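You operate a simulated robot arm through the tools that you are given. There is no shell and no other tool.

You are at the controls of a simulated robot arm. One attempt, no reset.

## Task
Set the job card's look and store it as dawn.
Fine: dim and the first colour full up, the second at half; other faders and scenes stay.

It is judged by the outcome, as a careful person would: the job done as asked, and still so three seconds after it is handed in. It fails if anything else is knocked over, pushed out of place, dropped, spilled or broken.

## Robot
A 7-joint arm with a two-finger parallel gripper, fixed in place. Base frame: the origin is at the foot of the arm, x ahead of it, y to its left, z up; the work surface is at about z = 840. Readings come in mm, rad, newtons and seconds.
Its first joint turns from -2.897 to 2.897 rad. Payload 3.43 kg.
The tool frame sits at the grasp point between the pads (the TCP): z along the fingers, y along the line on which they close. The tips reach 30 mm beyond it. Largest opening 94 mm; finger width 28, thickness 10; the body of the gripper, 50 by 96 mm, starts 55 mm behind the TCP.
Orientation is that of the tool frame in the base frame, as [roll, pitch, yaw] about the fixed x, y, z axes, in that order (R = Rz(yaw) Ry(pitch) Rx(roll)). With the fingers straight down and closing along the base's y, the tool's x points along the base's -x, its y along +y and its z along -z.

## Interface
- The arm moves only by the tool move_arm. Its argument "commands" is a list of rows, each a list of 7 numbers: the gripper command, from -1 (shut) to 1 (fully open), values between in proportion, then the shift along the tool's x, y, z in units of 25 mm (1.0 is 25 mm), then the turn, a rotation vector about the tool's x, y, z in units of 8 degrees (1.0 is 8 degrees). In form: [[claw, dx, dy, dz, rx, ry, rz], ...]. A call has 1 to 20 rows; each row shifts and turns the commanded pose from where the row before left it, along the tool's axes as they then stand. A call with a number of a shift or a turn outside -1 to 1 is refused whole. Rows are played at 5 a second. More than 50 mm and 0.15 rad between two rows, or a gripper value outside its range, and nothing of the call is played. Where a pose cannot be reached the arm comes as near as it can. A force on the tool above 40 N (or 10 N above the force at the start of the call, whichever is more), or a blocked arm, ends the call early, and 0.2 s more pass. The fingers move at their own pace (about 45 mm/s each) and stop on an object; they squeeze with about 24 N. The grip force told is the motor's: it shows also when the fingers shut on nothing. Time passes only in rows, and 0.2 s behind the last, so rows that do not move let the fingers close. The reply holds the time, the measured pose of the TCP, the force on the tool along the base axes, the opening and the grip force, in the units named above and with some noise, with the torque about the TCP (base axes, N m) and any sound that the robot's microphone picked up.
- Cameras (640 x 400 px; columns grow to the right, rows downward): "scene" is fixed at [398.7, 648.7, 1391]; the picture's right is [-0.10, 1.00, 0.00], its down [0.90, 0.09, -0.43] and it looks along [-0.43, -0.04, -0.90] (base axes); focal length 214 px, centre (320, 200). "wrist" rides on the gripper at [76, 14, -102] in the tool frame; the picture's right is [-0.18, 0.98, 0.00], its down [-0.75, -0.14, -0.64] and it looks along [-0.63, -0.12, 0.77] (tool axes); focal length 243 px, centre (320, 200). There is no depth. A picture from a camera that has moved, and an enlarged one, comes with that camera's place and axes in the base frame and with its lens.
- get_image(camera): a new picture of that camera. The clock stands still meanwhile.
- enlarge(camera, box): a new picture of the part [left, top, right, bottom] of that camera's present view, enlarged. The clock stands still meanwhile.
- job_done(): hands the job in; it is judged then, once.

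Nothing tells you positions but the pictures and the camera data. Unless the task says otherwise, let go and move clear before handing in.

The tools are called after "Call:" by a JSON object that holds its "name" and its "arguments". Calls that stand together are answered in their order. move_arm: Moves the arm, as the interface text tells. Its arguments: {"type":"object","properties":{"commands":{"type":"array","items":{"type":"array","items":{"type":"number"}}}},"required":["commands"]} The other tools are called the same way: get_image (camera) takes a picture; enlarge (camera, box) takes an enlarged picture of a part of a camera's view; job_done () hands the job in.

At the start:

```text
time_s: 0.0
position: [105.9, 569.4, 1079.0]
tool_rot: [-3.14, 0.001, -3.141]
force: [0.6, 0.9, -0.6]
wrist_torque: [-0.01, -0.04, 0.03]
gripper_width: 94.2
gripper_force: 0.0
```

scene: 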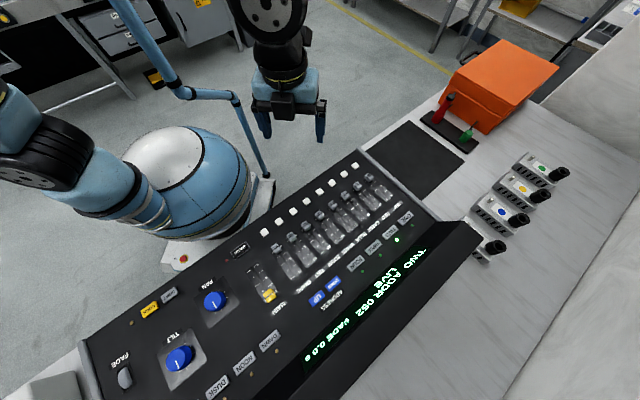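
wrist: 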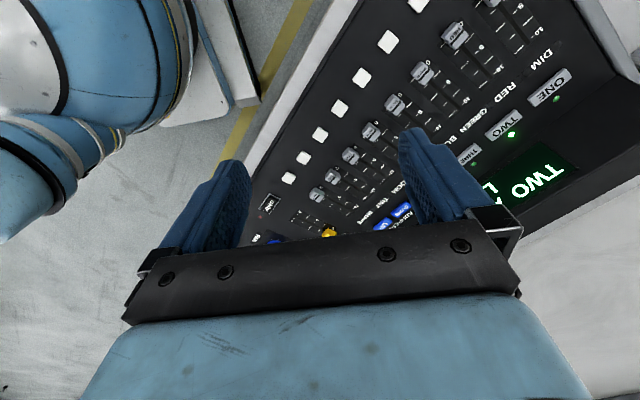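

I see a lighting console with faders, buttons, knobs and a display, plus small fixtures on the right. I'll take enlarged views to read the labels and find the job card.

Call:
{"name": "enlarge", "arguments": {"camera": "scene", "box": [240, 140, 440, 265]}}

Call:
{"name": "enlarge", "arguments": {"camera": "scene", "box": [80, 240, 280, 400]}}

Call:
{"name": "enlarge", "arguments": {"camera": "scene", "box": [260, 200, 460, 380]}}

Call:
{"name": "enlarge", "arguments": {"camera": "scene", "box": [360, 30, 600, 280]}}

Call:
{"name": "enlarge", "arguments": {"camera": "wrist", "box": [230, 0, 640, 256]}}

```text
3.20 times, centred on (340, 202) of scene
camera zoom: at [398.7, 648.7, 1391.0], right [-0.1, 1.0, 0.0], down [0.9, 0.09, -0.43], along [-0.43, -0.04, -0.9], focal length 686 px, centre (256, 192)
```

zoom: 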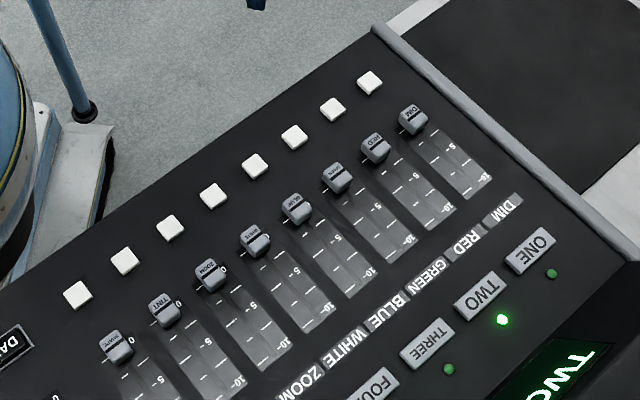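

```text
2.50 times, centred on (180, 320) of scene
camera zoom: at [398.7, 648.7, 1391.0], right [-0.1, 1.0, 0.0], down [0.9, 0.09, -0.43], along [-0.43, -0.04, -0.9], focal length 536 px, centre (670, -100)
```

zoom: 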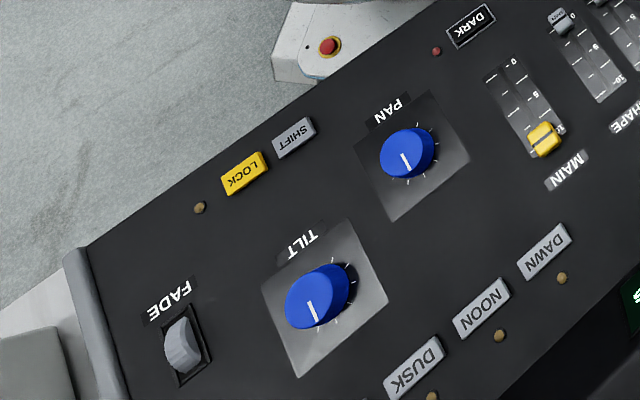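

```text
2.22 times, centred on (360, 290) of scene
camera zoom: at [398.7, 648.7, 1391.0], right [-0.1, 1.0, 0.0], down [0.9, 0.09, -0.43], along [-0.43, -0.04, -0.9], focal length 477 px, centre (231, 0)
```

zoom: 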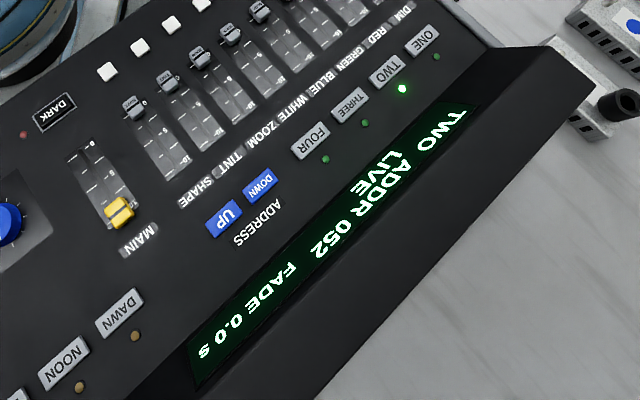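

```text
1.60 times, centred on (480, 155) of scene
camera zoom: at [398.7, 648.7, 1391.0], right [-0.1, 1.0, 0.0], down [0.9, 0.09, -0.43], along [-0.43, -0.04, -0.9], focal length 343 px, centre (64, 272)
```

zoom: 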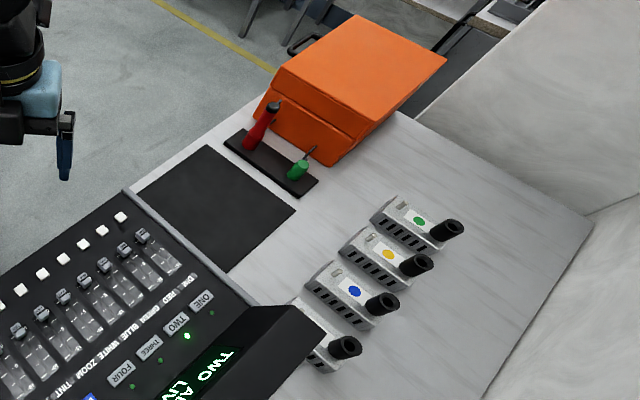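

```text
1.56 times, centred on (435, 128) of wrist
camera zoom: at [30.6, 582.1, 1181.1], right [0.18, 0.98, 0.0], down [0.75, -0.14, 0.64], along [0.63, -0.12, -0.77], focal length 379 px, centre (140, 312)
```

zoom: 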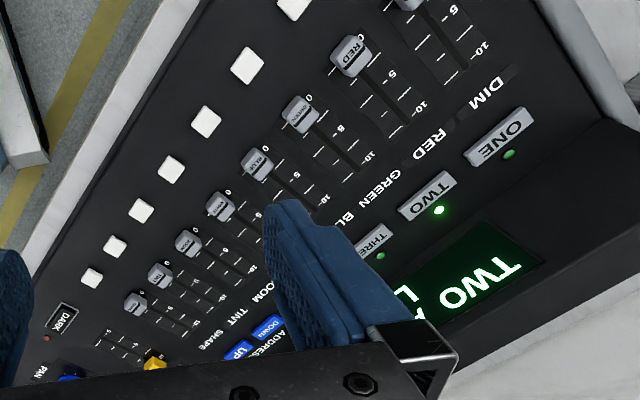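

I can read the console: faders DIM, RED, GREEN, BLUE, WHITE, ZOOM, TINT, SHAPE, MAIN and scene buttons DAWN, NOON, DUSK. I haven't found the job card yet, so I'll inspect the other parts of the picture.

Call:
{"name": "enlarge", "arguments": {"camera": "scene", "box": [0, 300, 160, 400]}}

Call:
{"name": "enlarge", "arguments": {"camera": "scene", "box": [440, 0, 640, 125]}}

Call:
{"name": "enlarge", "arguments": {"camera": "scene", "box": [400, 120, 640, 400]}}

Call:
{"name": "enlarge", "arguments": {"camera": "scene", "box": [0, 0, 240, 150]}}

Call:
{"name": "enlarge", "arguments": {"camera": "scene", "box": [460, 150, 580, 265]}}

```text
4.00 times, centred on (80, 350) of scene
camera zoom: at [398.7, 648.7, 1391.0], right [-0.1, 1.0, 0.0], down [0.9, 0.09, -0.43], along [-0.43, -0.04, -0.9], focal length 858 px, centre (1280, -400)
```

zoom: 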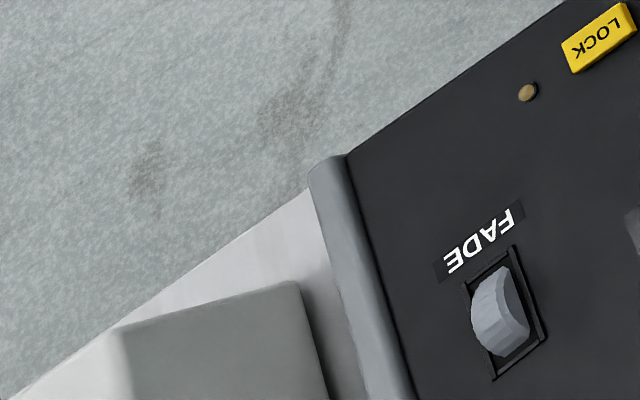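

```text
3.20 times, centred on (540, 62) of scene
camera zoom: at [398.7, 648.7, 1391.0], right [-0.1, 1.0, 0.0], down [0.9, 0.09, -0.43], along [-0.43, -0.04, -0.9], focal length 686 px, centre (-384, 640)
```

zoom: 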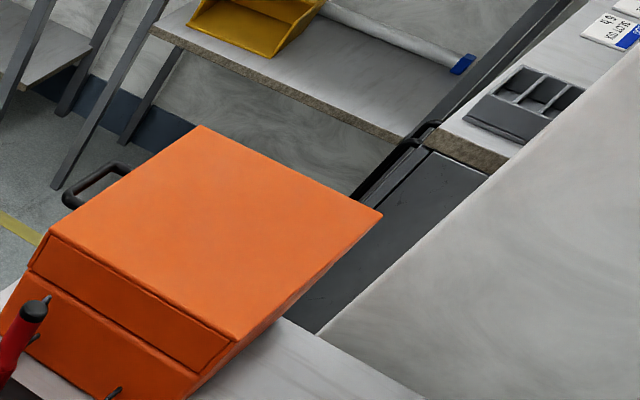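

```text
1.43 times, centred on (520, 260) of scene
camera zoom: at [398.7, 648.7, 1391.0], right [-0.1, 1.0, 0.0], down [0.9, 0.09, -0.43], along [-0.43, -0.04, -0.9], focal length 306 px, centre (34, 114)
```

zoom: 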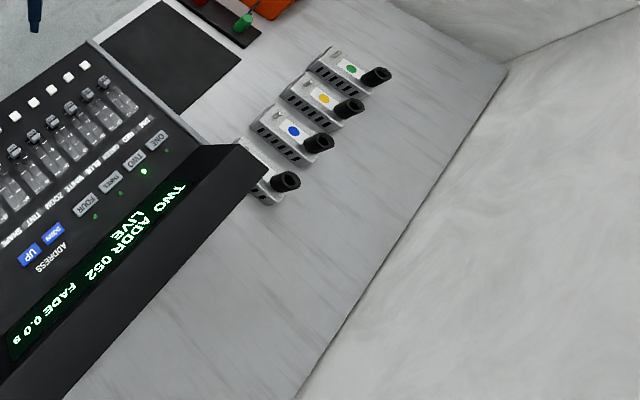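

```text
2.67 times, centred on (120, 75) of scene
camera zoom: at [398.7, 648.7, 1391.0], right [-0.1, 1.0, 0.0], down [0.9, 0.09, -0.43], along [-0.43, -0.04, -0.9], focal length 572 px, centre (853, 533)
```

zoom: 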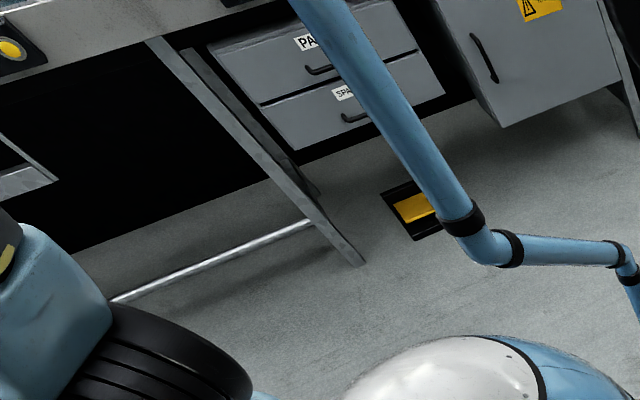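

```text
3.48 times, centred on (520, 208) of scene
camera zoom: at [398.7, 648.7, 1391.0], right [-0.1, 1.0, 0.0], down [0.9, 0.09, -0.43], along [-0.43, -0.04, -0.9], focal length 746 px, centre (-376, 174)
```

zoom: 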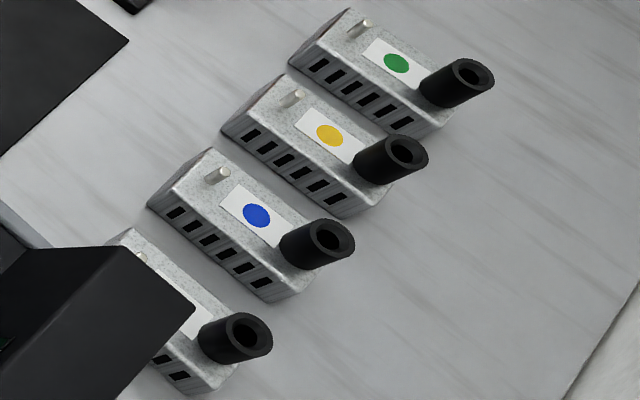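

The card isn't visible from the fixed camera. I'll raise the arm and tilt the wrist camera up to look around, starting ahead over the console toward the wall.

Call:
{"name": "move_arm", "arguments": {"commands": [[0, 0, 0, -1, 0, 0, 0], [0, 0, 0, -1, 0, 0, 0], [0, 0, 0, -1, 0, 0, 0], [0, 0, 0, -1, 0, -1, 0], [0, 0, 0, 0, 0, -1, 0], [0, 0, 0, 0, 0, -1, 0], [0, 0, 0, 0, 0, -1, 0]]}}

Call:
{"name": "get_image", "arguments": {"camera": "wrist"}}

Call:
{"name": "get_image", "arguments": {"camera": "scene"}}

```text
time_s: 1.6
position: [105.0, 570.0, 1179.5]
tool_rot: [3.14, 0.56, -3.141]
force: [-0.1, 0.8, 1.2]
wrist_torque: [0.01, 0.02, 0.02]
gripper_width: 46.8
gripper_force: 0.0
```

```text
taken
camera wrist: at [-12.5, 581.7, 1225.0], right [0.16, 0.98, 0.1], down [0.3, -0.14, 0.94], along [0.94, -0.12, -0.31], focal length 243 px, centre (320, 200)
```

wrist: 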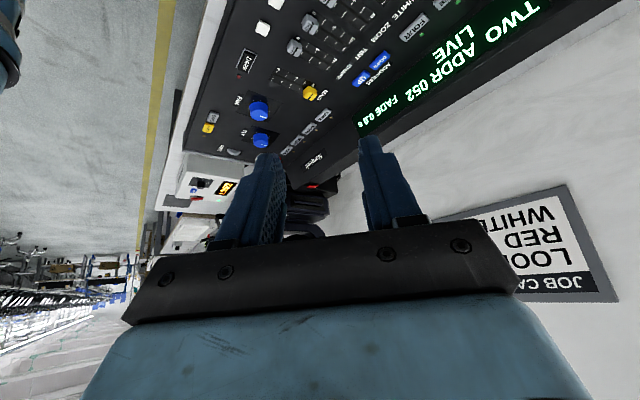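

```text
taken
```

scene: 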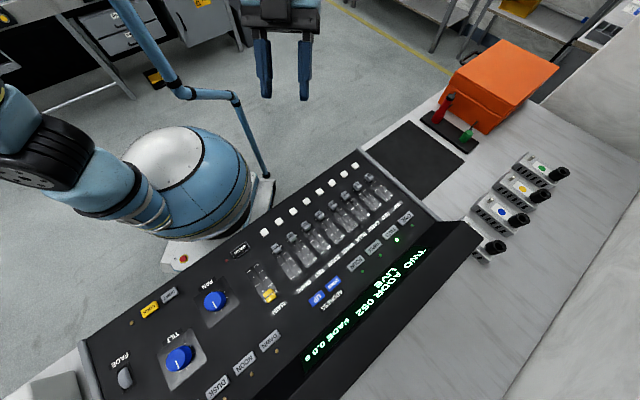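

The job card hangs on the wall, partly behind the gripper: "JOB CARD / LOOK… / RED / WHITE". I'll tilt the camera further to read it in full.

Call:
{"name": "move_arm", "arguments": {"commands": [[0, 0, 0, 0, 0, -1, 0], [0, 0, 0, 0, 0, -1, 0], [0, 0, 0, 0, 0, -1, 0]]}}

Call:
{"name": "get_image", "arguments": {"camera": "wrist"}}

```text
time_s: 2.4
position: [105.3, 569.3, 1179.3]
tool_rot: [3.139, 0.979, -3.141]
force: [0.4, -0.5, 1.6]
wrist_torque: [-0.01, 0.02, -0.01]
gripper_width: 47.1
gripper_force: 0.1
```

```text
taken
camera wrist: at [-20.8, 582.3, 1173.2], right [0.1, 0.98, 0.15], down [-0.11, -0.14, 0.98], along [0.99, -0.12, 0.1], focal length 243 px, centre (320, 200)
```

wrist: 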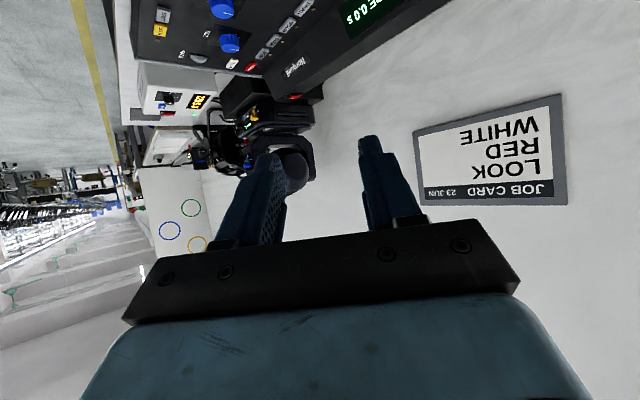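

Call:
{"name": "enlarge", "arguments": {"camera": "wrist", "box": [400, 80, 580, 220]}}

Call:
{"name": "enlarge", "arguments": {"camera": "wrist", "box": [120, 40, 340, 270]}}

Call:
{"name": "enlarge", "arguments": {"camera": "wrist", "box": [130, 0, 450, 130]}}

```text
2.86 times, centred on (490, 150) of wrist
camera zoom: at [-20.8, 582.3, 1173.2], right [0.1, 0.98, 0.15], down [-0.11, -0.14, 0.98], along [0.99, -0.12, 0.1], focal length 693 px, centre (-166, 343)
```

zoom: 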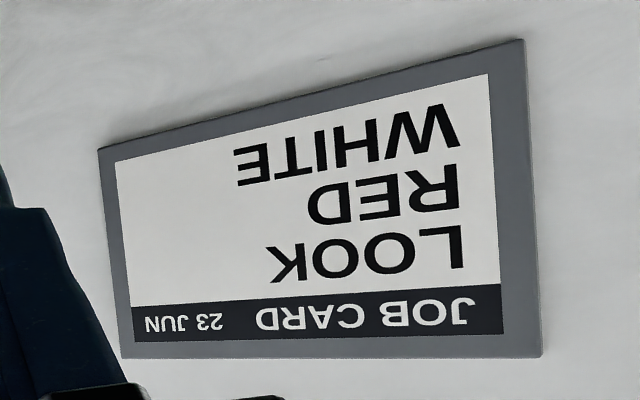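

```text
1.74 times, centred on (230, 155) of wrist
camera zoom: at [-20.8, 582.3, 1173.2], right [0.1, 0.98, 0.15], down [-0.11, -0.14, 0.98], along [0.99, -0.12, 0.1], focal length 422 px, centre (476, 278)
```

zoom: 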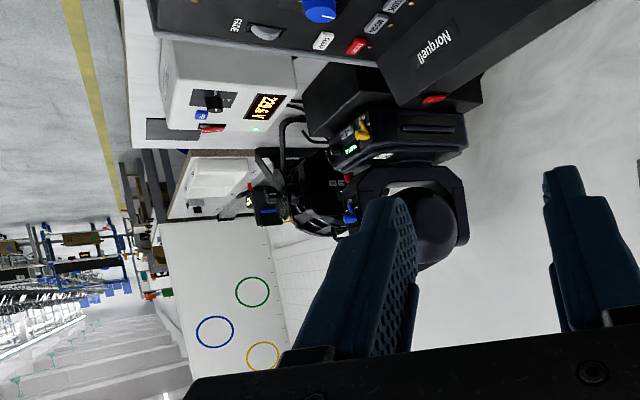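

```text
2.00 times, centred on (290, 65) of wrist
camera zoom: at [-20.8, 582.3, 1173.2], right [0.1, 0.98, 0.15], down [-0.11, -0.14, 0.98], along [0.99, -0.12, 0.1], focal length 485 px, centre (380, 470)
```

zoom: 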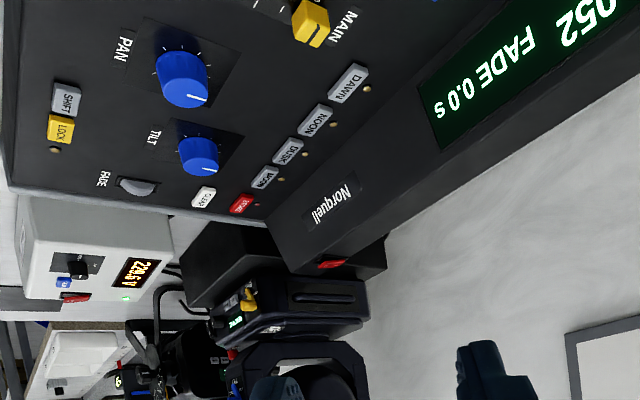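

The card reads LOOK: RED, WHITE. That means DIM and RED full up and WHITE at half, stored as DAWN. There is also a red button at the console's far right, probably STORE, so I'll bring the camera over that end to read it.

Call:
{"name": "move_arm", "arguments": {"commands": [[-1, 0, 0, 0, 0, 1, 0], [-1, 0, 0, 0, 0, 1, 0], [-1, 0, 0, 0, 0, 1, 0], [-1, 0, 0, 0, 0, 1, 0], [-1, 0, 0, 0, 0, 1, 0], [-1, 0, 0, 0, 0, 1, 0], [-1, 0, 0, 0, 0, 1, 0], [-1, -0.98, -0.4, 0, 0, 0, 0], [-1, -0.98, -0.4, 0, 0, 0, 0], [-1, -0.98, -0.4, 0, 0, 0, 0], [-1, -0.98, -0.4, 0, 0, 0, 0], [-1, -0.98, -0.4, 0, 0, 0, 0], [-1, -0.98, -0.4, 0, 0, 0, 0], [-1, -0.98, -0.4, 0, 0, 0, 0], [-1, -0.98, -0.4, 0, 0, 0, 0], [-1, -0.98, -0.4, 0, 0, 0, 0], [-1, -0.98, -0.4, 0, 0, 0, 0], [-1, -0.98, -0.4, 0, 0, 0, 0], [-1, -0.98, -0.4, 0, 0, 0, 0]]}}

Call:
{"name": "move_arm", "arguments": {"commands": [[-1, 0, 0, 0.5, 0, 0, 0.9], [-1, 0, 0, 0.5, 0, 0, 0.9], [-1, 0, 0, 0.5, 0, 0, 0.9], [-1, 0, 0, 0.5, 0, 0, 0.9], [-1, 0, 0, 0.5, 0, 0, 0.9], [-1, 0, 0, 0.5, 0, 0, 0.9]]}}

Call:
{"name": "get_image", "arguments": {"camera": "wrist"}}

Call:
{"name": "get_image", "arguments": {"camera": "scene"}}

```text
time_s: 6.4
position: [400.7, 448.8, 1180.2]
tool_rot: [-3.141, -0.001, 3.141]
force: [-0.2, -0.1, -0.2]
wrist_torque: [-0.01, -0.07, -0.03]
gripper_width: 0.1
gripper_force: 23.9
```

```text
time_s: 7.8
position: [400.2, 448.0, 1104.2]
tool_rot: [-3.141, 0.0, 2.386]
force: [0.8, -0.6, 0.1]
wrist_torque: [0.02, 0.04, -0.02]
gripper_width: 0.0
gripper_force: 23.9
```

```text
taken
camera wrist: at [355.8, 509.9, 1206.3], right [0.81, 0.59, 0.0], down [0.45, -0.62, 0.64], along [0.38, -0.52, -0.77], focal length 243 px, centre (320, 200)
```

wrist: 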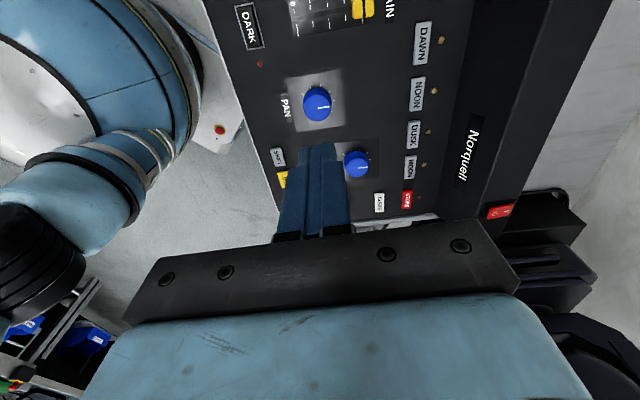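

```text
taken
```

scene: 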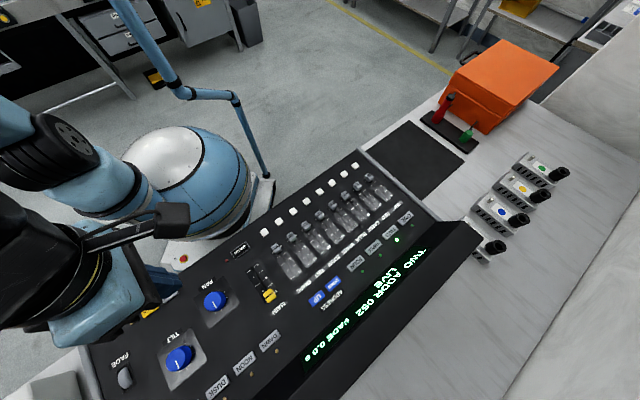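

Call:
{"name": "enlarge", "arguments": {"camera": "wrist", "box": [340, 0, 540, 230]}}

Call:
{"name": "enlarge", "arguments": {"camera": "wrist", "box": [370, 150, 470, 220]}}

Call:
{"name": "enlarge", "arguments": {"camera": "wrist", "box": [200, 0, 400, 200]}}

```text
1.74 times, centred on (440, 115) of wrist
camera zoom: at [355.8, 509.9, 1206.3], right [0.81, 0.59, 0.0], down [0.45, -0.62, 0.64], along [0.38, -0.52, -0.77], focal length 422 px, centre (111, 348)
```

zoom: 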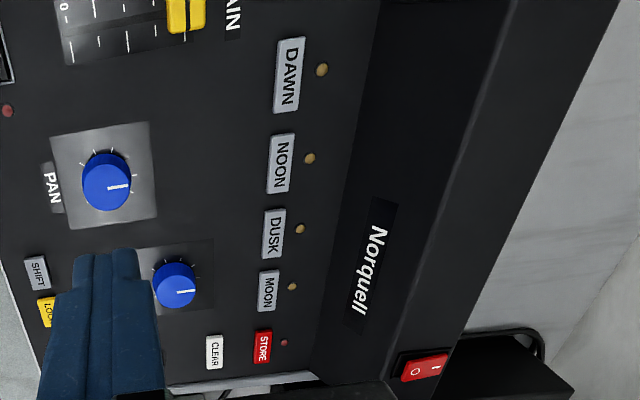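

```text
5.71 times, centred on (420, 185) of wrist
camera zoom: at [355.8, 509.9, 1206.3], right [0.81, 0.59, 0.0], down [0.45, -0.62, 0.64], along [0.38, -0.52, -0.77], focal length 1386 px, centre (-251, 286)
```

zoom: 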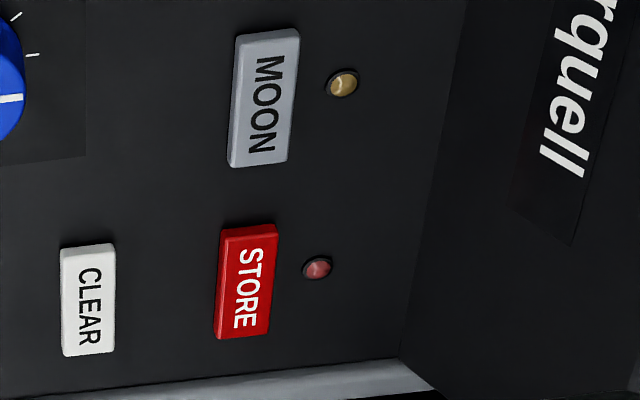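

```text
2.00 times, centred on (300, 100) of wrist
camera zoom: at [355.8, 509.9, 1206.3], right [0.81, 0.59, 0.0], down [0.45, -0.62, 0.64], along [0.38, -0.52, -0.77], focal length 485 px, centre (360, 400)
```

zoom: 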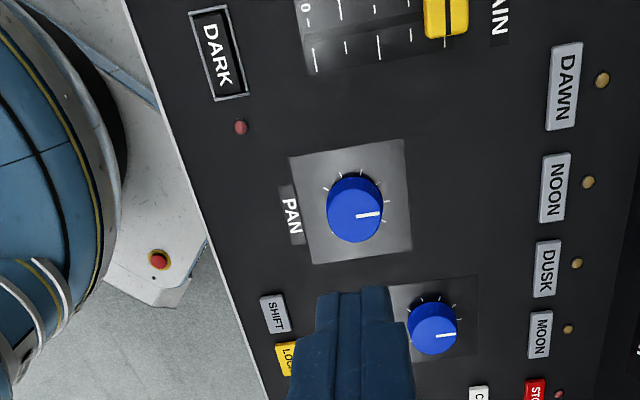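

Store is a red button at the far right with its own LED, next to CLEAR, and DAWN is its own scene button. My estimates put the panel at z≈850 with the console turned about 45°, and the fader caps about 47 mm apart. I'll move over the faders for a close look.

Call:
{"name": "move_arm", "arguments": {"commands": [[-1, 0, 0, 0, 0, 0, 0.21], [-1, 0.923, -0.075, 0.333, 0, 0, 0], [-1, 0.923, -0.075, 0.333, 0, 0, 0], [-1, 0.923, -0.075, 0.333, 0, 0, 0], [-1, 0.923, -0.075, 0.333, 0, 0, 0], [-1, 0.923, -0.075, 0.333, 0, 0, 0], [-1, 0.923, -0.075, 0.333, 0, 0, 0], [-1, 0.923, -0.075, 0.333, 0, 0, 0], [-1, 0.923, -0.075, 0.333, 0, 0, 0], [-1, 0.923, -0.075, 0.333, 0, 0, 0], [-1, 0.923, -0.075, 0.333, 0, 0, 0], [-1, 0.923, -0.075, 0.333, 0, 0, 0], [-1, 0.923, -0.075, 0.333, 0, 0, 0]]}}

Call:
{"name": "get_image", "arguments": {"camera": "wrist"}}

Call:
{"name": "get_image", "arguments": {"camera": "scene"}}

```text
time_s: 10.6
position: [186.7, 628.7, 1005.3]
tool_rot: [-3.141, 0.0, 2.357]
force: [0.4, -0.9, 0.2]
wrist_torque: [0.01, 0.04, 0.02]
gripper_width: 0.2
gripper_force: 23.5
```

```text
taken
camera wrist: at [144.2, 691.4, 1107.5], right [0.82, 0.57, 0.0], down [0.43, -0.63, 0.64], along [0.36, -0.53, -0.77], focal length 243 px, centre (320, 200)
```

wrist: 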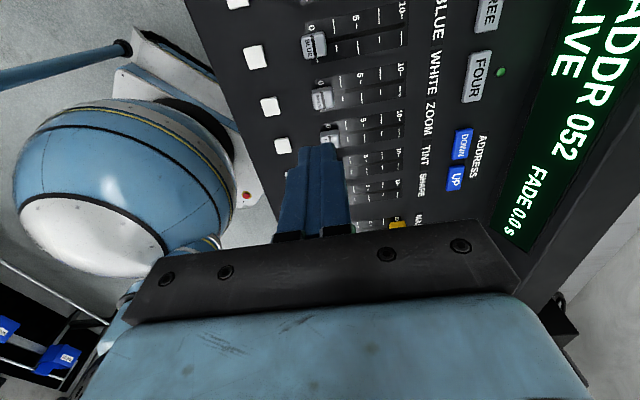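

```text
taken
```

scene: 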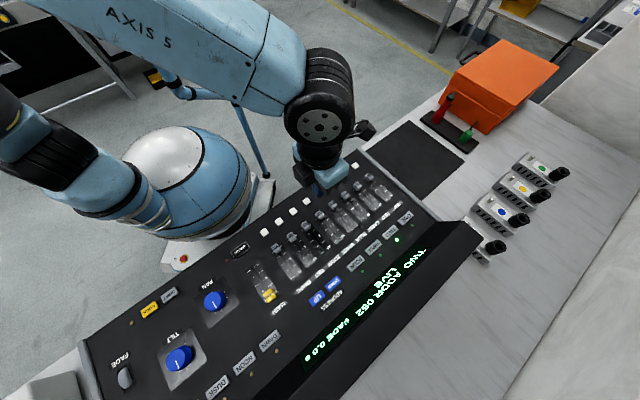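

Call:
{"name": "enlarge", "arguments": {"camera": "wrist", "box": [230, 0, 470, 150]}}

Call:
{"name": "enlarge", "arguments": {"camera": "wrist", "box": [290, 20, 420, 100]}}

Call:
{"name": "enlarge", "arguments": {"camera": "scene", "box": [240, 140, 440, 265]}}

```text
2.67 times, centred on (350, 75) of wrist
camera zoom: at [144.2, 691.4, 1107.5], right [0.82, 0.57, 0.0], down [0.43, -0.63, 0.64], along [0.36, -0.53, -0.77], focal length 647 px, centre (240, 533)
```

zoom: 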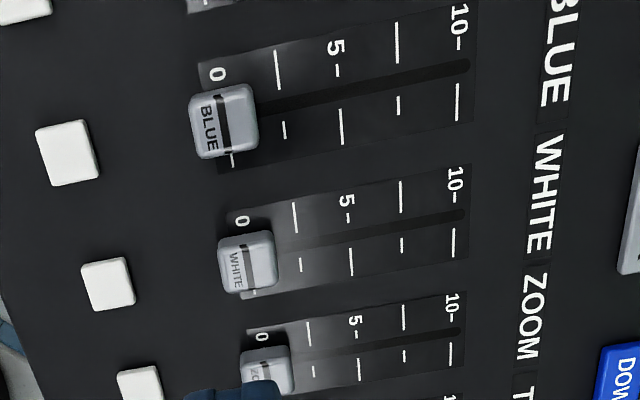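

```text
4.92 times, centred on (355, 60) of wrist
camera zoom: at [144.2, 691.4, 1107.5], right [0.82, 0.57, 0.0], down [0.43, -0.63, 0.64], along [0.36, -0.53, -0.77], focal length 1194 px, centre (148, 889)
```

zoom: 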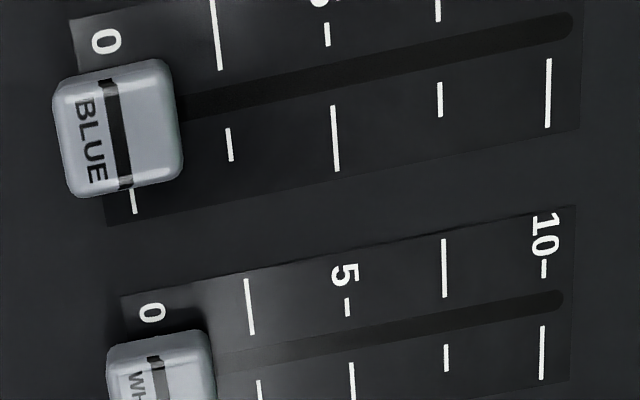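

```text
3.20 times, centred on (340, 202) of scene
camera zoom: at [398.7, 648.7, 1391.0], right [-0.1, 1.0, 0.0], down [0.9, 0.09, -0.43], along [-0.43, -0.04, -0.9], focal length 686 px, centre (256, 192)
```

zoom: 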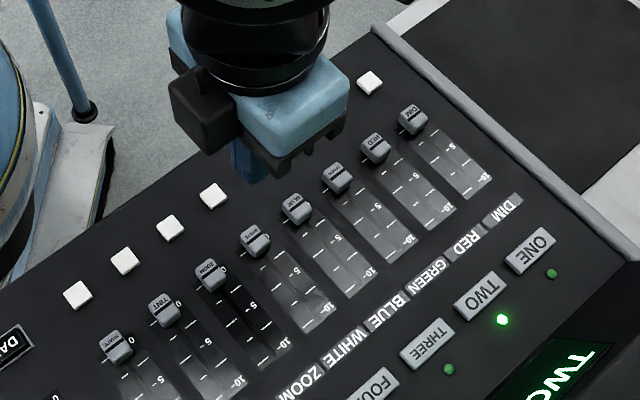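

The caps and their 0–10 tracks are clear: travel is about 80 mm, and caps are about 23 mm with 47 mm spacing. I'll go above the RED cap at about (90, 725) with the fingers straddling it along the track and descend in stages.

Call:
{"name": "move_arm", "arguments": {"commands": [[0, 0.907, 0, 0, 0, 0, 0], [0, 0.907, 0, 0, 0, 0, 0], [0, 0.907, 0, 0, 0, 0, 0], [0, 0.907, 0, 0, 0, 0, 0], [0, 0.907, 0, 0, 0, 0, 0], [0, 0.907, 0, 0, 0, 0, 0], [0, 0, 0, 0.8, 0, 0, 0], [0, 0, 0, 0.8, 0, 0, 0], [0, 0, 0, 0.8, 0, 0, 0], [0, 0, 0, 0.8, 0, 0, 0]]}}

Call:
{"name": "get_image", "arguments": {"camera": "wrist"}}

Call:
{"name": "enlarge", "arguments": {"camera": "scene", "box": [280, 130, 440, 230]}}

```text
time_s: 12.8
position: [90.1, 723.4, 925.0]
tool_rot: [-3.141, 0.0, 2.359]
force: [-0.8, 0.0, 0.2]
wrist_torque: [-0.02, 0.03, -0.02]
gripper_width: 47.0
gripper_force: 0.1
```

```text
taken
camera wrist: at [47.4, 786.3, 1026.5], right [0.82, 0.57, 0.0], down [0.44, -0.63, 0.64], along [0.36, -0.53, -0.77], focal length 243 px, centre (320, 200)
```

wrist: 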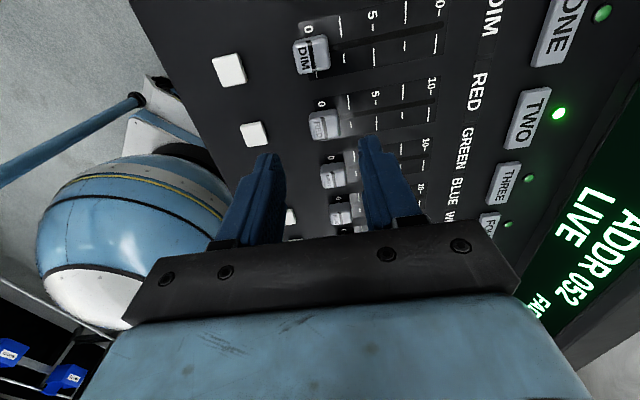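

```text
4.00 times, centred on (360, 180) of scene
camera zoom: at [398.7, 648.7, 1391.0], right [-0.1, 1.0, 0.0], down [0.9, 0.09, -0.43], along [-0.43, -0.04, -0.9], focal length 858 px, centre (160, 280)
```

zoom: 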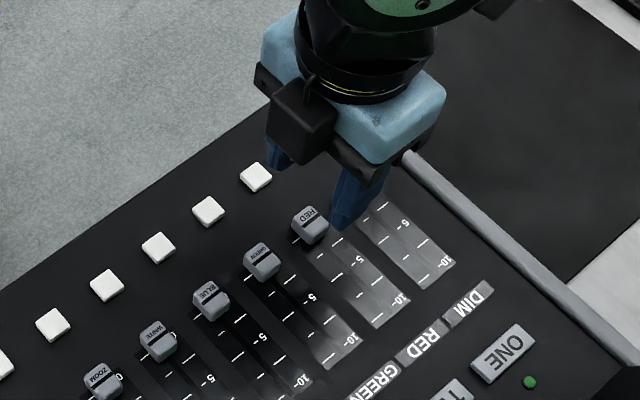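

Call:
{"name": "move_arm", "arguments": {"commands": [[0, 0.09, 0.1, 0.4, 0, 0, 0], [0, 0, 0, 0.4, 0, 0, 0], [0, 0, 0, 0.3, 0, 0, 0]]}}

Call:
{"name": "get_image", "arguments": {"camera": "wrist"}}

Call:
{"name": "enlarge", "arguments": {"camera": "scene", "box": [300, 140, 420, 215]}}

Call:
{"name": "enlarge", "arguments": {"camera": "wrist", "box": [220, 80, 440, 240]}}

```text
time_s: 13.6
position: [90.6, 727.2, 898.4]
tool_rot: [3.141, -0.001, 2.36]
force: [-0.3, -0.1, -0.2]
wrist_torque: [0.01, 0.02, -0.01]
gripper_width: 47.1
gripper_force: 0.1
```

```text
taken
camera wrist: at [47.9, 790.2, 999.6], right [0.82, 0.57, 0.0], down [0.43, -0.63, 0.64], along [0.36, -0.53, -0.77], focal length 243 px, centre (320, 200)
```

wrist: 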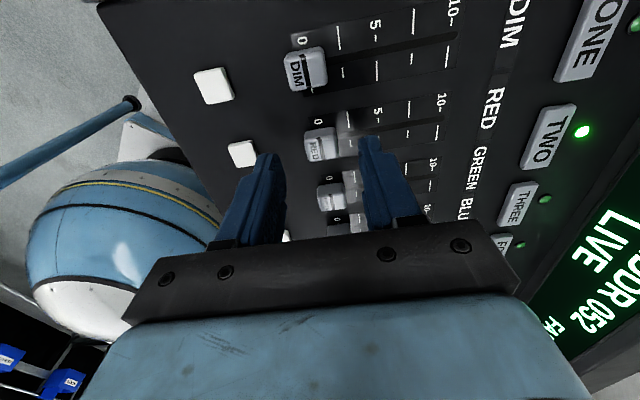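

```text
5.33 times, centred on (360, 178) of scene
camera zoom: at [398.7, 648.7, 1391.0], right [-0.1, 1.0, 0.0], down [0.9, 0.09, -0.43], along [-0.43, -0.04, -0.9], focal length 1144 px, centre (107, 320)
```

zoom: 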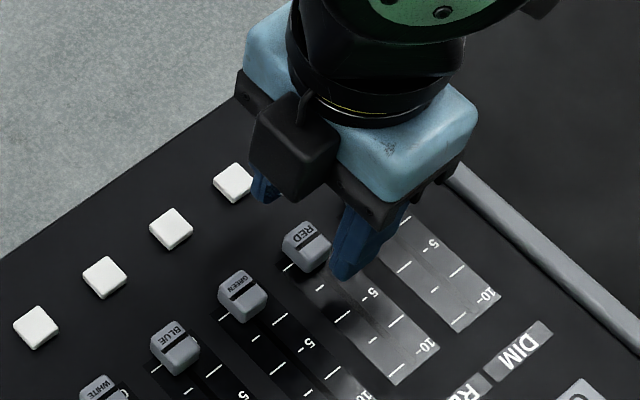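

```text
2.50 times, centred on (330, 160) of wrist
camera zoom: at [47.9, 790.2, 999.6], right [0.82, 0.57, 0.0], down [0.43, -0.63, 0.64], along [0.36, -0.53, -0.77], focal length 606 px, centre (295, 300)
```

zoom: 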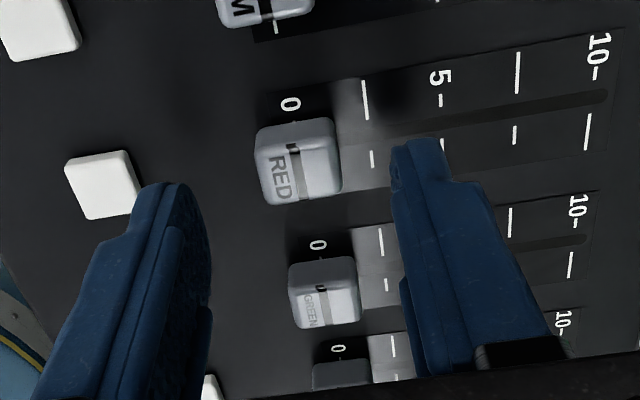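

The fingers straddle the RED cap in both views, with neighbours well clear. I'll descend a further 12 mm and check again.

Call:
{"name": "move_arm", "arguments": {"commands": [[0, 0.06, 0.04, 0.16, 0, 0, 0], [0, 0, 0, 0.16, 0, 0, 0], [0, 0, 0, 0.16, 0, 0, 0]]}}

Call:
{"name": "enlarge", "arguments": {"camera": "scene", "box": [310, 150, 410, 212]}}

Call:
{"name": "enlarge", "arguments": {"camera": "wrist", "box": [220, 80, 440, 240]}}

```text
time_s: 14.4
position: [90.0, 730.7, 885.6]
tool_rot: [3.141, 0.001, 2.36]
force: [0.1, 0.4, 0.1]
wrist_torque: [-0.02, -0.01, -0.02]
gripper_width: 47.0
gripper_force: 0.0
```

```text
6.40 times, centred on (360, 181) of scene
camera zoom: at [398.7, 648.7, 1391.0], right [-0.1, 1.0, 0.0], down [0.9, 0.09, -0.43], along [-0.43, -0.04, -0.9], focal length 1373 px, centre (64, 322)
```

zoom: 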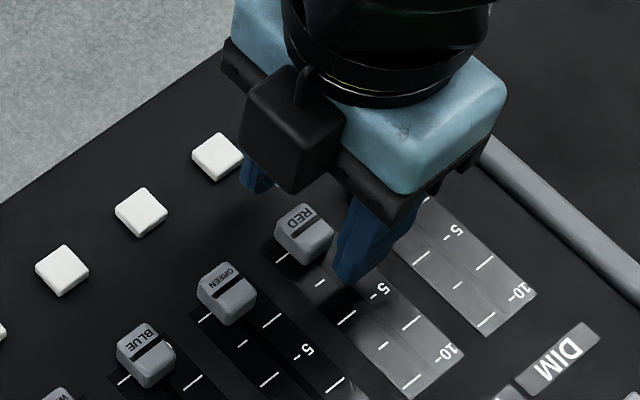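

```text
2.50 times, centred on (330, 160) of wrist
camera zoom: at [46.5, 792.6, 988.0], right [0.82, 0.57, 0.0], down [0.44, -0.63, 0.64], along [0.36, -0.53, -0.77], focal length 606 px, centre (295, 300)
```

zoom: 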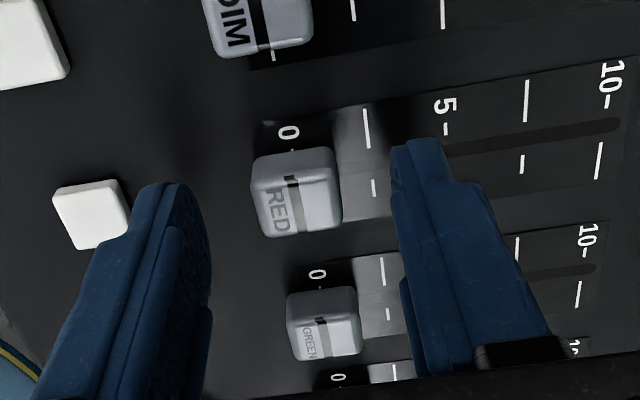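

Call:
{"name": "move_arm", "arguments": {"commands": [[0, 0, 0, 0.1, 0, 0, 0], [0, 0, 0, 0.1, 0, 0, 0]]}}

Call:
{"name": "enlarge", "arguments": {"camera": "scene", "box": [310, 150, 410, 212]}}

Call:
{"name": "enlarge", "arguments": {"camera": "wrist", "box": [220, 80, 440, 240]}}

```text
time_s: 15.0
position: [91.1, 728.9, 880.7]
tool_rot: [-3.14, 0.0, 2.357]
force: [0.1, -0.9, 0.6]
wrist_torque: [-0.02, 0.0, -0.04]
gripper_width: 46.9
gripper_force: 0.0
```

```text
6.40 times, centred on (360, 181) of scene
camera zoom: at [398.7, 648.7, 1391.0], right [-0.1, 1.0, 0.0], down [0.9, 0.09, -0.43], along [-0.43, -0.04, -0.9], focal length 1373 px, centre (64, 322)
```

zoom: 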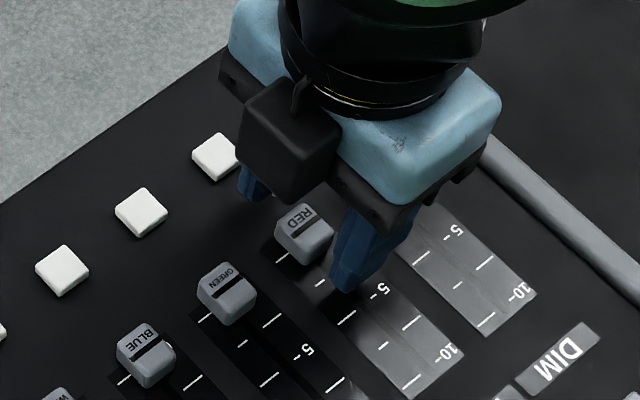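

```text
2.50 times, centred on (330, 160) of wrist
camera zoom: at [47.7, 792.4, 982.4], right [0.82, 0.57, 0.0], down [0.43, -0.63, 0.64], along [0.36, -0.53, -0.77], focal length 606 px, centre (295, 300)
```

zoom: 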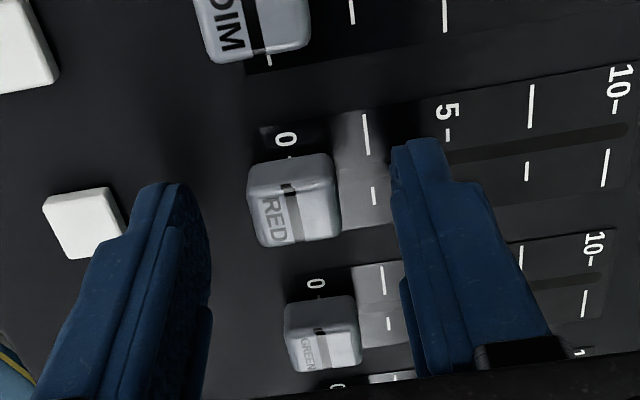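

Call:
{"name": "move_arm", "arguments": {"commands": [[-0.2, 0, 0, 0.08, 0, 0, 0], [-0.2, 0, 0, 0.06, 0, 0, 0]]}}

Call:
{"name": "enlarge", "arguments": {"camera": "wrist", "box": [220, 80, 440, 240]}}

```text
time_s: 15.6
position: [90.2, 730.2, 876.6]
tool_rot: [-3.141, -0.001, 2.36]
force: [0.2, -0.6, 0.4]
wrist_torque: [0.01, 0.0, 0.0]
gripper_width: 37.4
gripper_force: 0.0
```

```text
2.50 times, centred on (330, 160) of wrist
camera zoom: at [47.0, 792.3, 978.6], right [0.82, 0.57, 0.0], down [0.43, -0.63, 0.64], along [0.36, -0.53, -0.77], focal length 606 px, centre (295, 300)
```

zoom: 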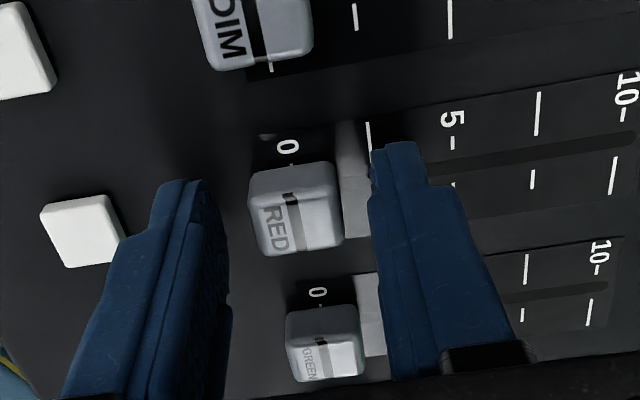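

The tips are about 8 mm below the cap top with no contact, and the cap sits between them. I'll close on it.

Call:
{"name": "move_arm", "arguments": {"commands": [[-0.6, 0, 0, 0, 0, 0, 0], [-0.8, 0, 0, 0, 0, 0, 0], [-0.8, 0, 0, 0, 0, 0, 0]]}}

Call:
{"name": "enlarge", "arguments": {"camera": "wrist", "box": [220, 80, 440, 240]}}

```text
time_s: 16.4
position: [89.1, 729.6, 877.2]
tool_rot: [-3.14, 0.0, 2.359]
force: [0.0, -0.1, -1.1]
wrist_torque: [-0.01, -0.02, -0.08]
gripper_width: 20.3
gripper_force: 45.2
```

```text
2.50 times, centred on (330, 160) of wrist
camera zoom: at [47.1, 792.4, 978.6], right [0.82, 0.57, 0.0], down [0.43, -0.63, 0.64], along [0.36, -0.53, -0.77], focal length 606 px, centre (295, 300)
```

zoom: 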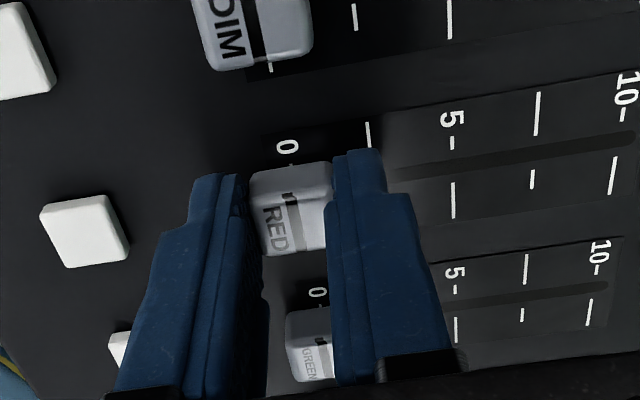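

The RED cap is gripped (20 mm). I'll slide it along the track toward 10, 60 mm first, then check.

Call:
{"name": "move_arm", "arguments": {"commands": [[-0.8, 0, 0.3, 0, 0, 0, 0], [-0.8, 0, 0.3, 0, 0, 0, 0], [-0.8, 0, 0.3, 0, 0, 0, 0], [-0.8, 0, 0.3, 0, 0, 0, 0], [-0.8, 0, 0.3, 0, 0, 0, 0], [-0.8, 0, 0.3, 0, 0, 0, 0], [-0.8, 0, 0.3, 0, 0, 0, 0], [-0.8, 0, 0.3, 0, 0, 0, 0]]}}

Call:
{"name": "get_image", "arguments": {"camera": "wrist"}}

Call:
{"name": "enlarge", "arguments": {"camera": "scene", "box": [280, 140, 460, 252]}}

Call:
{"name": "enlarge", "arguments": {"camera": "wrist", "box": [220, 80, 440, 240]}}

```text
time_s: 18.2
position: [133.4, 774.5, 877.6]
tool_rot: [-3.14, 0.001, 2.359]
force: [-3.5, 3.6, -13.1]
wrist_torque: [0.15, 0.1, -0.06]
gripper_width: 20.1
gripper_force: 44.7
```

```text
taken
camera wrist: at [90.7, 836.0, 978.6], right [0.82, 0.57, 0.0], down [0.43, -0.63, 0.64], along [0.36, -0.53, -0.77], focal length 243 px, centre (320, 200)
```

wrist: 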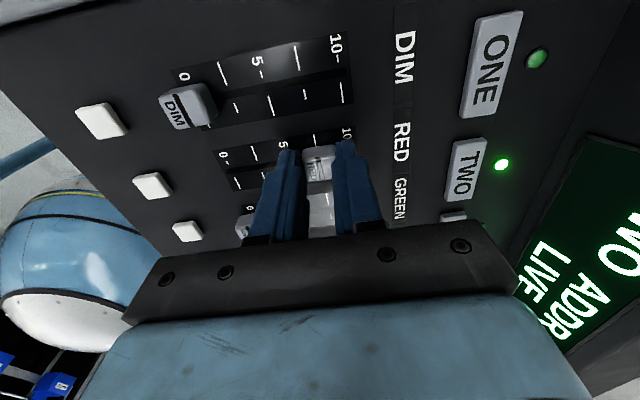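

```text
3.56 times, centred on (370, 196) of scene
camera zoom: at [398.7, 648.7, 1391.0], right [-0.1, 1.0, 0.0], down [0.9, 0.09, -0.43], along [-0.43, -0.04, -0.9], focal length 763 px, centre (142, 214)
```

zoom: 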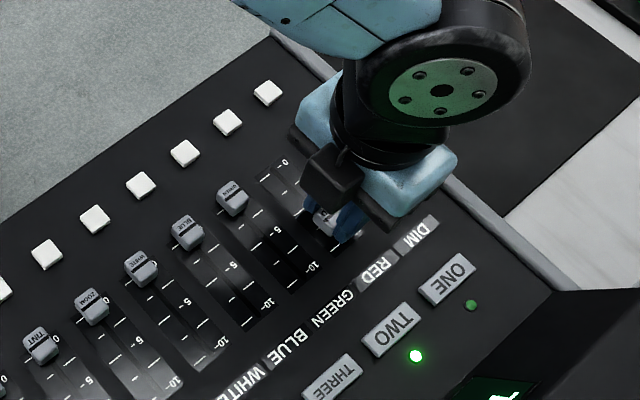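

```text
2.50 times, centred on (330, 160) of wrist
camera zoom: at [90.7, 836.0, 978.6], right [0.82, 0.57, 0.0], down [0.43, -0.63, 0.64], along [0.36, -0.53, -0.77], focal length 606 px, centre (295, 300)
```

zoom: 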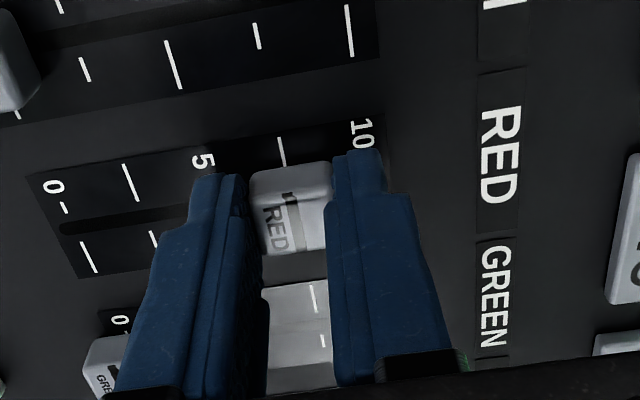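

RED is at about 7.5. There's a modest vertical load of -13 N, so the track may slope slightly. I'll test a 1 mm z change to see which way relieves it.

Call:
{"name": "move_arm", "arguments": {"commands": [[-0.8, 0, 0, 0.04, 0, 0, 0], [-0.8, 0, 0, 0, 0, 0, 0]]}}

```text
time_s: 18.8
position: [132.6, 774.1, 877.2]
tool_rot: [3.14, 0.001, 2.357]
force: [-1.2, 1.0, -8.8]
wrist_torque: [-0.02, -0.04, -0.05]
gripper_width: 20.3
gripper_force: 45.0
```

Call:
{"name": "move_arm", "arguments": {"commands": [[-0.8, 0, 0.16, 0.04, 0, 0, 0], [-0.8, 0, 0.16, 0.04, 0, 0, 0], [-0.8, 0, 0.16, 0.03, 0, 0, 0], [-0.8, 0, 0.16, 0.01, 0, 0, 0]]}}

Call:
{"name": "enlarge", "arguments": {"camera": "wrist", "box": [220, 80, 440, 240]}}

```text
time_s: 19.8
position: [144.0, 784.6, 876.3]
tool_rot: [3.138, -0.004, 2.359]
force: [1.3, -1.8, 35.0]
wrist_torque: [-0.2, -0.19, -0.08]
gripper_width: 20.5
gripper_force: 44.7
```

```text
2.50 times, centred on (330, 160) of wrist
camera zoom: at [101.3, 845.7, 979.0], right [0.82, 0.57, 0.0], down [0.43, -0.64, 0.64], along [0.36, -0.53, -0.77], focal length 606 px, centre (295, 300)
```

zoom: 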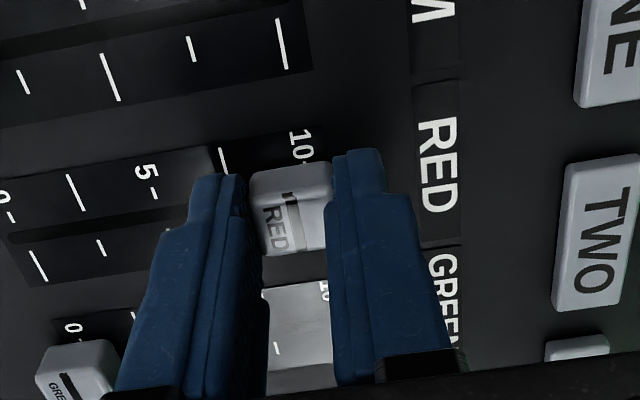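

I've pushed the tips lightly onto the panel (+35 N), which puts the panel at about z≈846. I'll ease up 2.5 mm.

Call:
{"name": "move_arm", "arguments": {"commands": [[-0.8, 0, 0, -0.06, 0, 0, 0], [-0.8, 0, 0, -0.03, 0, 0, 0]]}}

Call:
{"name": "enlarge", "arguments": {"camera": "scene", "box": [310, 150, 430, 225]}}

```text
time_s: 20.4
position: [143.5, 783.6, 877.0]
tool_rot: [-3.141, -0.003, 2.36]
force: [-4.5, 5.0, 28.2]
wrist_torque: [0.32, 0.27, -0.07]
gripper_width: 20.4
gripper_force: 45.0
```

```text
5.33 times, centred on (370, 188) of scene
camera zoom: at [398.7, 648.7, 1391.0], right [-0.1, 1.0, 0.0], down [0.9, 0.09, -0.43], along [-0.43, -0.04, -0.9], focal length 1144 px, centre (53, 267)
```

zoom: 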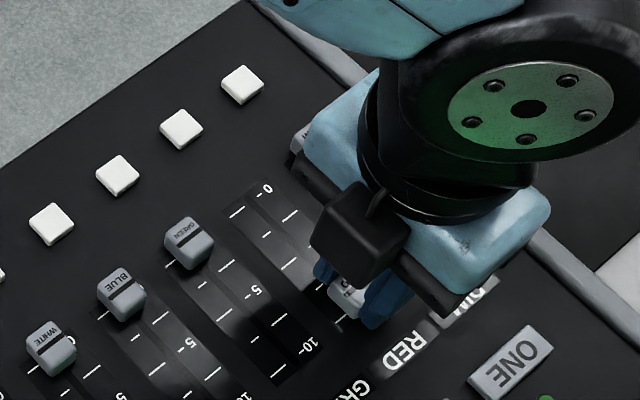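

Call:
{"name": "move_arm", "arguments": {"commands": [[-0.8, 0, 0, -0.06, 0, 0, 0], [-0.8, 0, 0, 0, 0, 0, 0]]}}

```text
time_s: 21.0
position: [143.6, 783.5, 876.8]
tool_rot: [-3.141, 0.002, 2.36]
force: [-8.1, 7.5, 12.8]
wrist_torque: [0.26, 0.29, -0.07]
gripper_width: 20.4
gripper_force: 45.0
```

Call:
{"name": "move_arm", "arguments": {"commands": [[-0.8, 0.06, 0, -0.03, 0, 0, 0], [-0.8, 0, 0, 0, 0, 0, 0]]}}

Call:
{"name": "enlarge", "arguments": {"camera": "wrist", "box": [220, 80, 440, 240]}}

```text
time_s: 21.6
position: [145.5, 784.0, 877.1]
tool_rot: [-3.139, 0.004, 2.356]
force: [1.1, -2.0, 0.3]
wrist_torque: [-0.12, -0.08, -0.06]
gripper_width: 20.3
gripper_force: 45.0
```

```text
2.50 times, centred on (330, 160) of wrist
camera zoom: at [101.1, 846.7, 978.2], right [0.82, 0.57, 0.0], down [0.43, -0.63, 0.64], along [0.36, -0.53, -0.76], focal length 606 px, centre (295, 300)
```

zoom: 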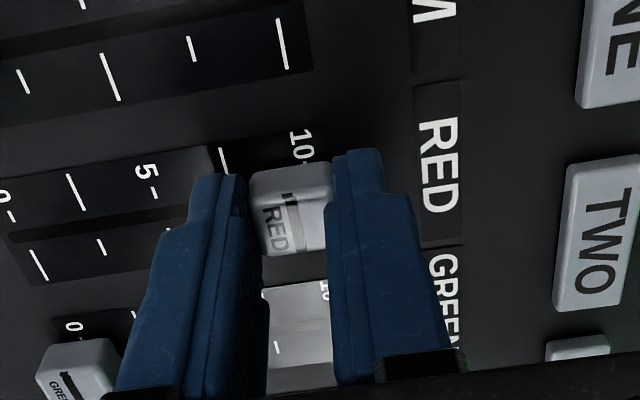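

Forces are relaxed. I'll keep pushing toward the end stop in small steps, watching for the along-track force to rise.

Call:
{"name": "move_arm", "arguments": {"commands": [[-0.8, 0, 0.06, 0, 0, 0, 0], [-0.8, 0, 0.06, 0, 0, 0, 0], [-0.8, 0, 0, 0, 0, 0, 0]]}}

Call:
{"name": "enlarge", "arguments": {"camera": "wrist", "box": [220, 80, 440, 240]}}

```text
time_s: 22.4
position: [146.8, 786.4, 876.8]
tool_rot: [-3.14, 0.002, 2.358]
force: [10.4, -10.3, -11.4]
wrist_torque: [-0.36, -0.36, 0.01]
gripper_width: 20.2
gripper_force: 45.0
```

```text
2.50 times, centred on (330, 160) of wrist
camera zoom: at [103.6, 849.2, 978.2], right [0.82, 0.57, 0.0], down [0.43, -0.63, 0.64], along [0.36, -0.53, -0.77], focal length 606 px, centre (295, 300)
```

zoom: 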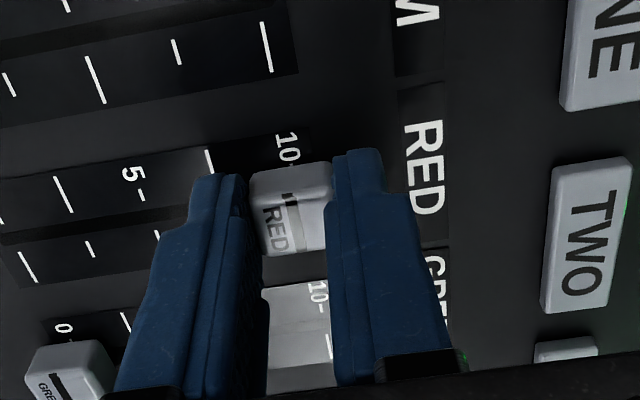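

The cap moves further but the rigid grip is building side load. I'll loosen the fingers slightly and push the cap to its stop with the near finger only.

Call:
{"name": "move_arm", "arguments": {"commands": [[-0.4, 0, 0, 0, 0, 0, 0], [-0.4, 0, 0, 0, 0, 0, 0], [-0.4, 0, 0, 0, 0, 0, 0]]}}

Call:
{"name": "enlarge", "arguments": {"camera": "wrist", "box": [220, 80, 440, 240]}}

```text
time_s: 23.2
position: [144.4, 787.3, 878.3]
tool_rot: [-3.141, -0.001, 2.359]
force: [0.4, 0.0, -0.1]
wrist_torque: [-0.05, 0.02, 0.0]
gripper_width: 28.2
gripper_force: 0.0
```

```text
2.50 times, centred on (330, 160) of wrist
camera zoom: at [102.0, 849.6, 979.8], right [0.82, 0.57, 0.0], down [0.43, -0.63, 0.64], along [0.36, -0.53, -0.77], focal length 606 px, centre (295, 300)
```

zoom: 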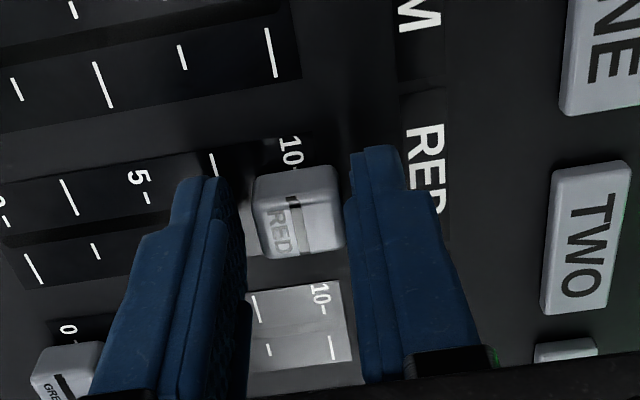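

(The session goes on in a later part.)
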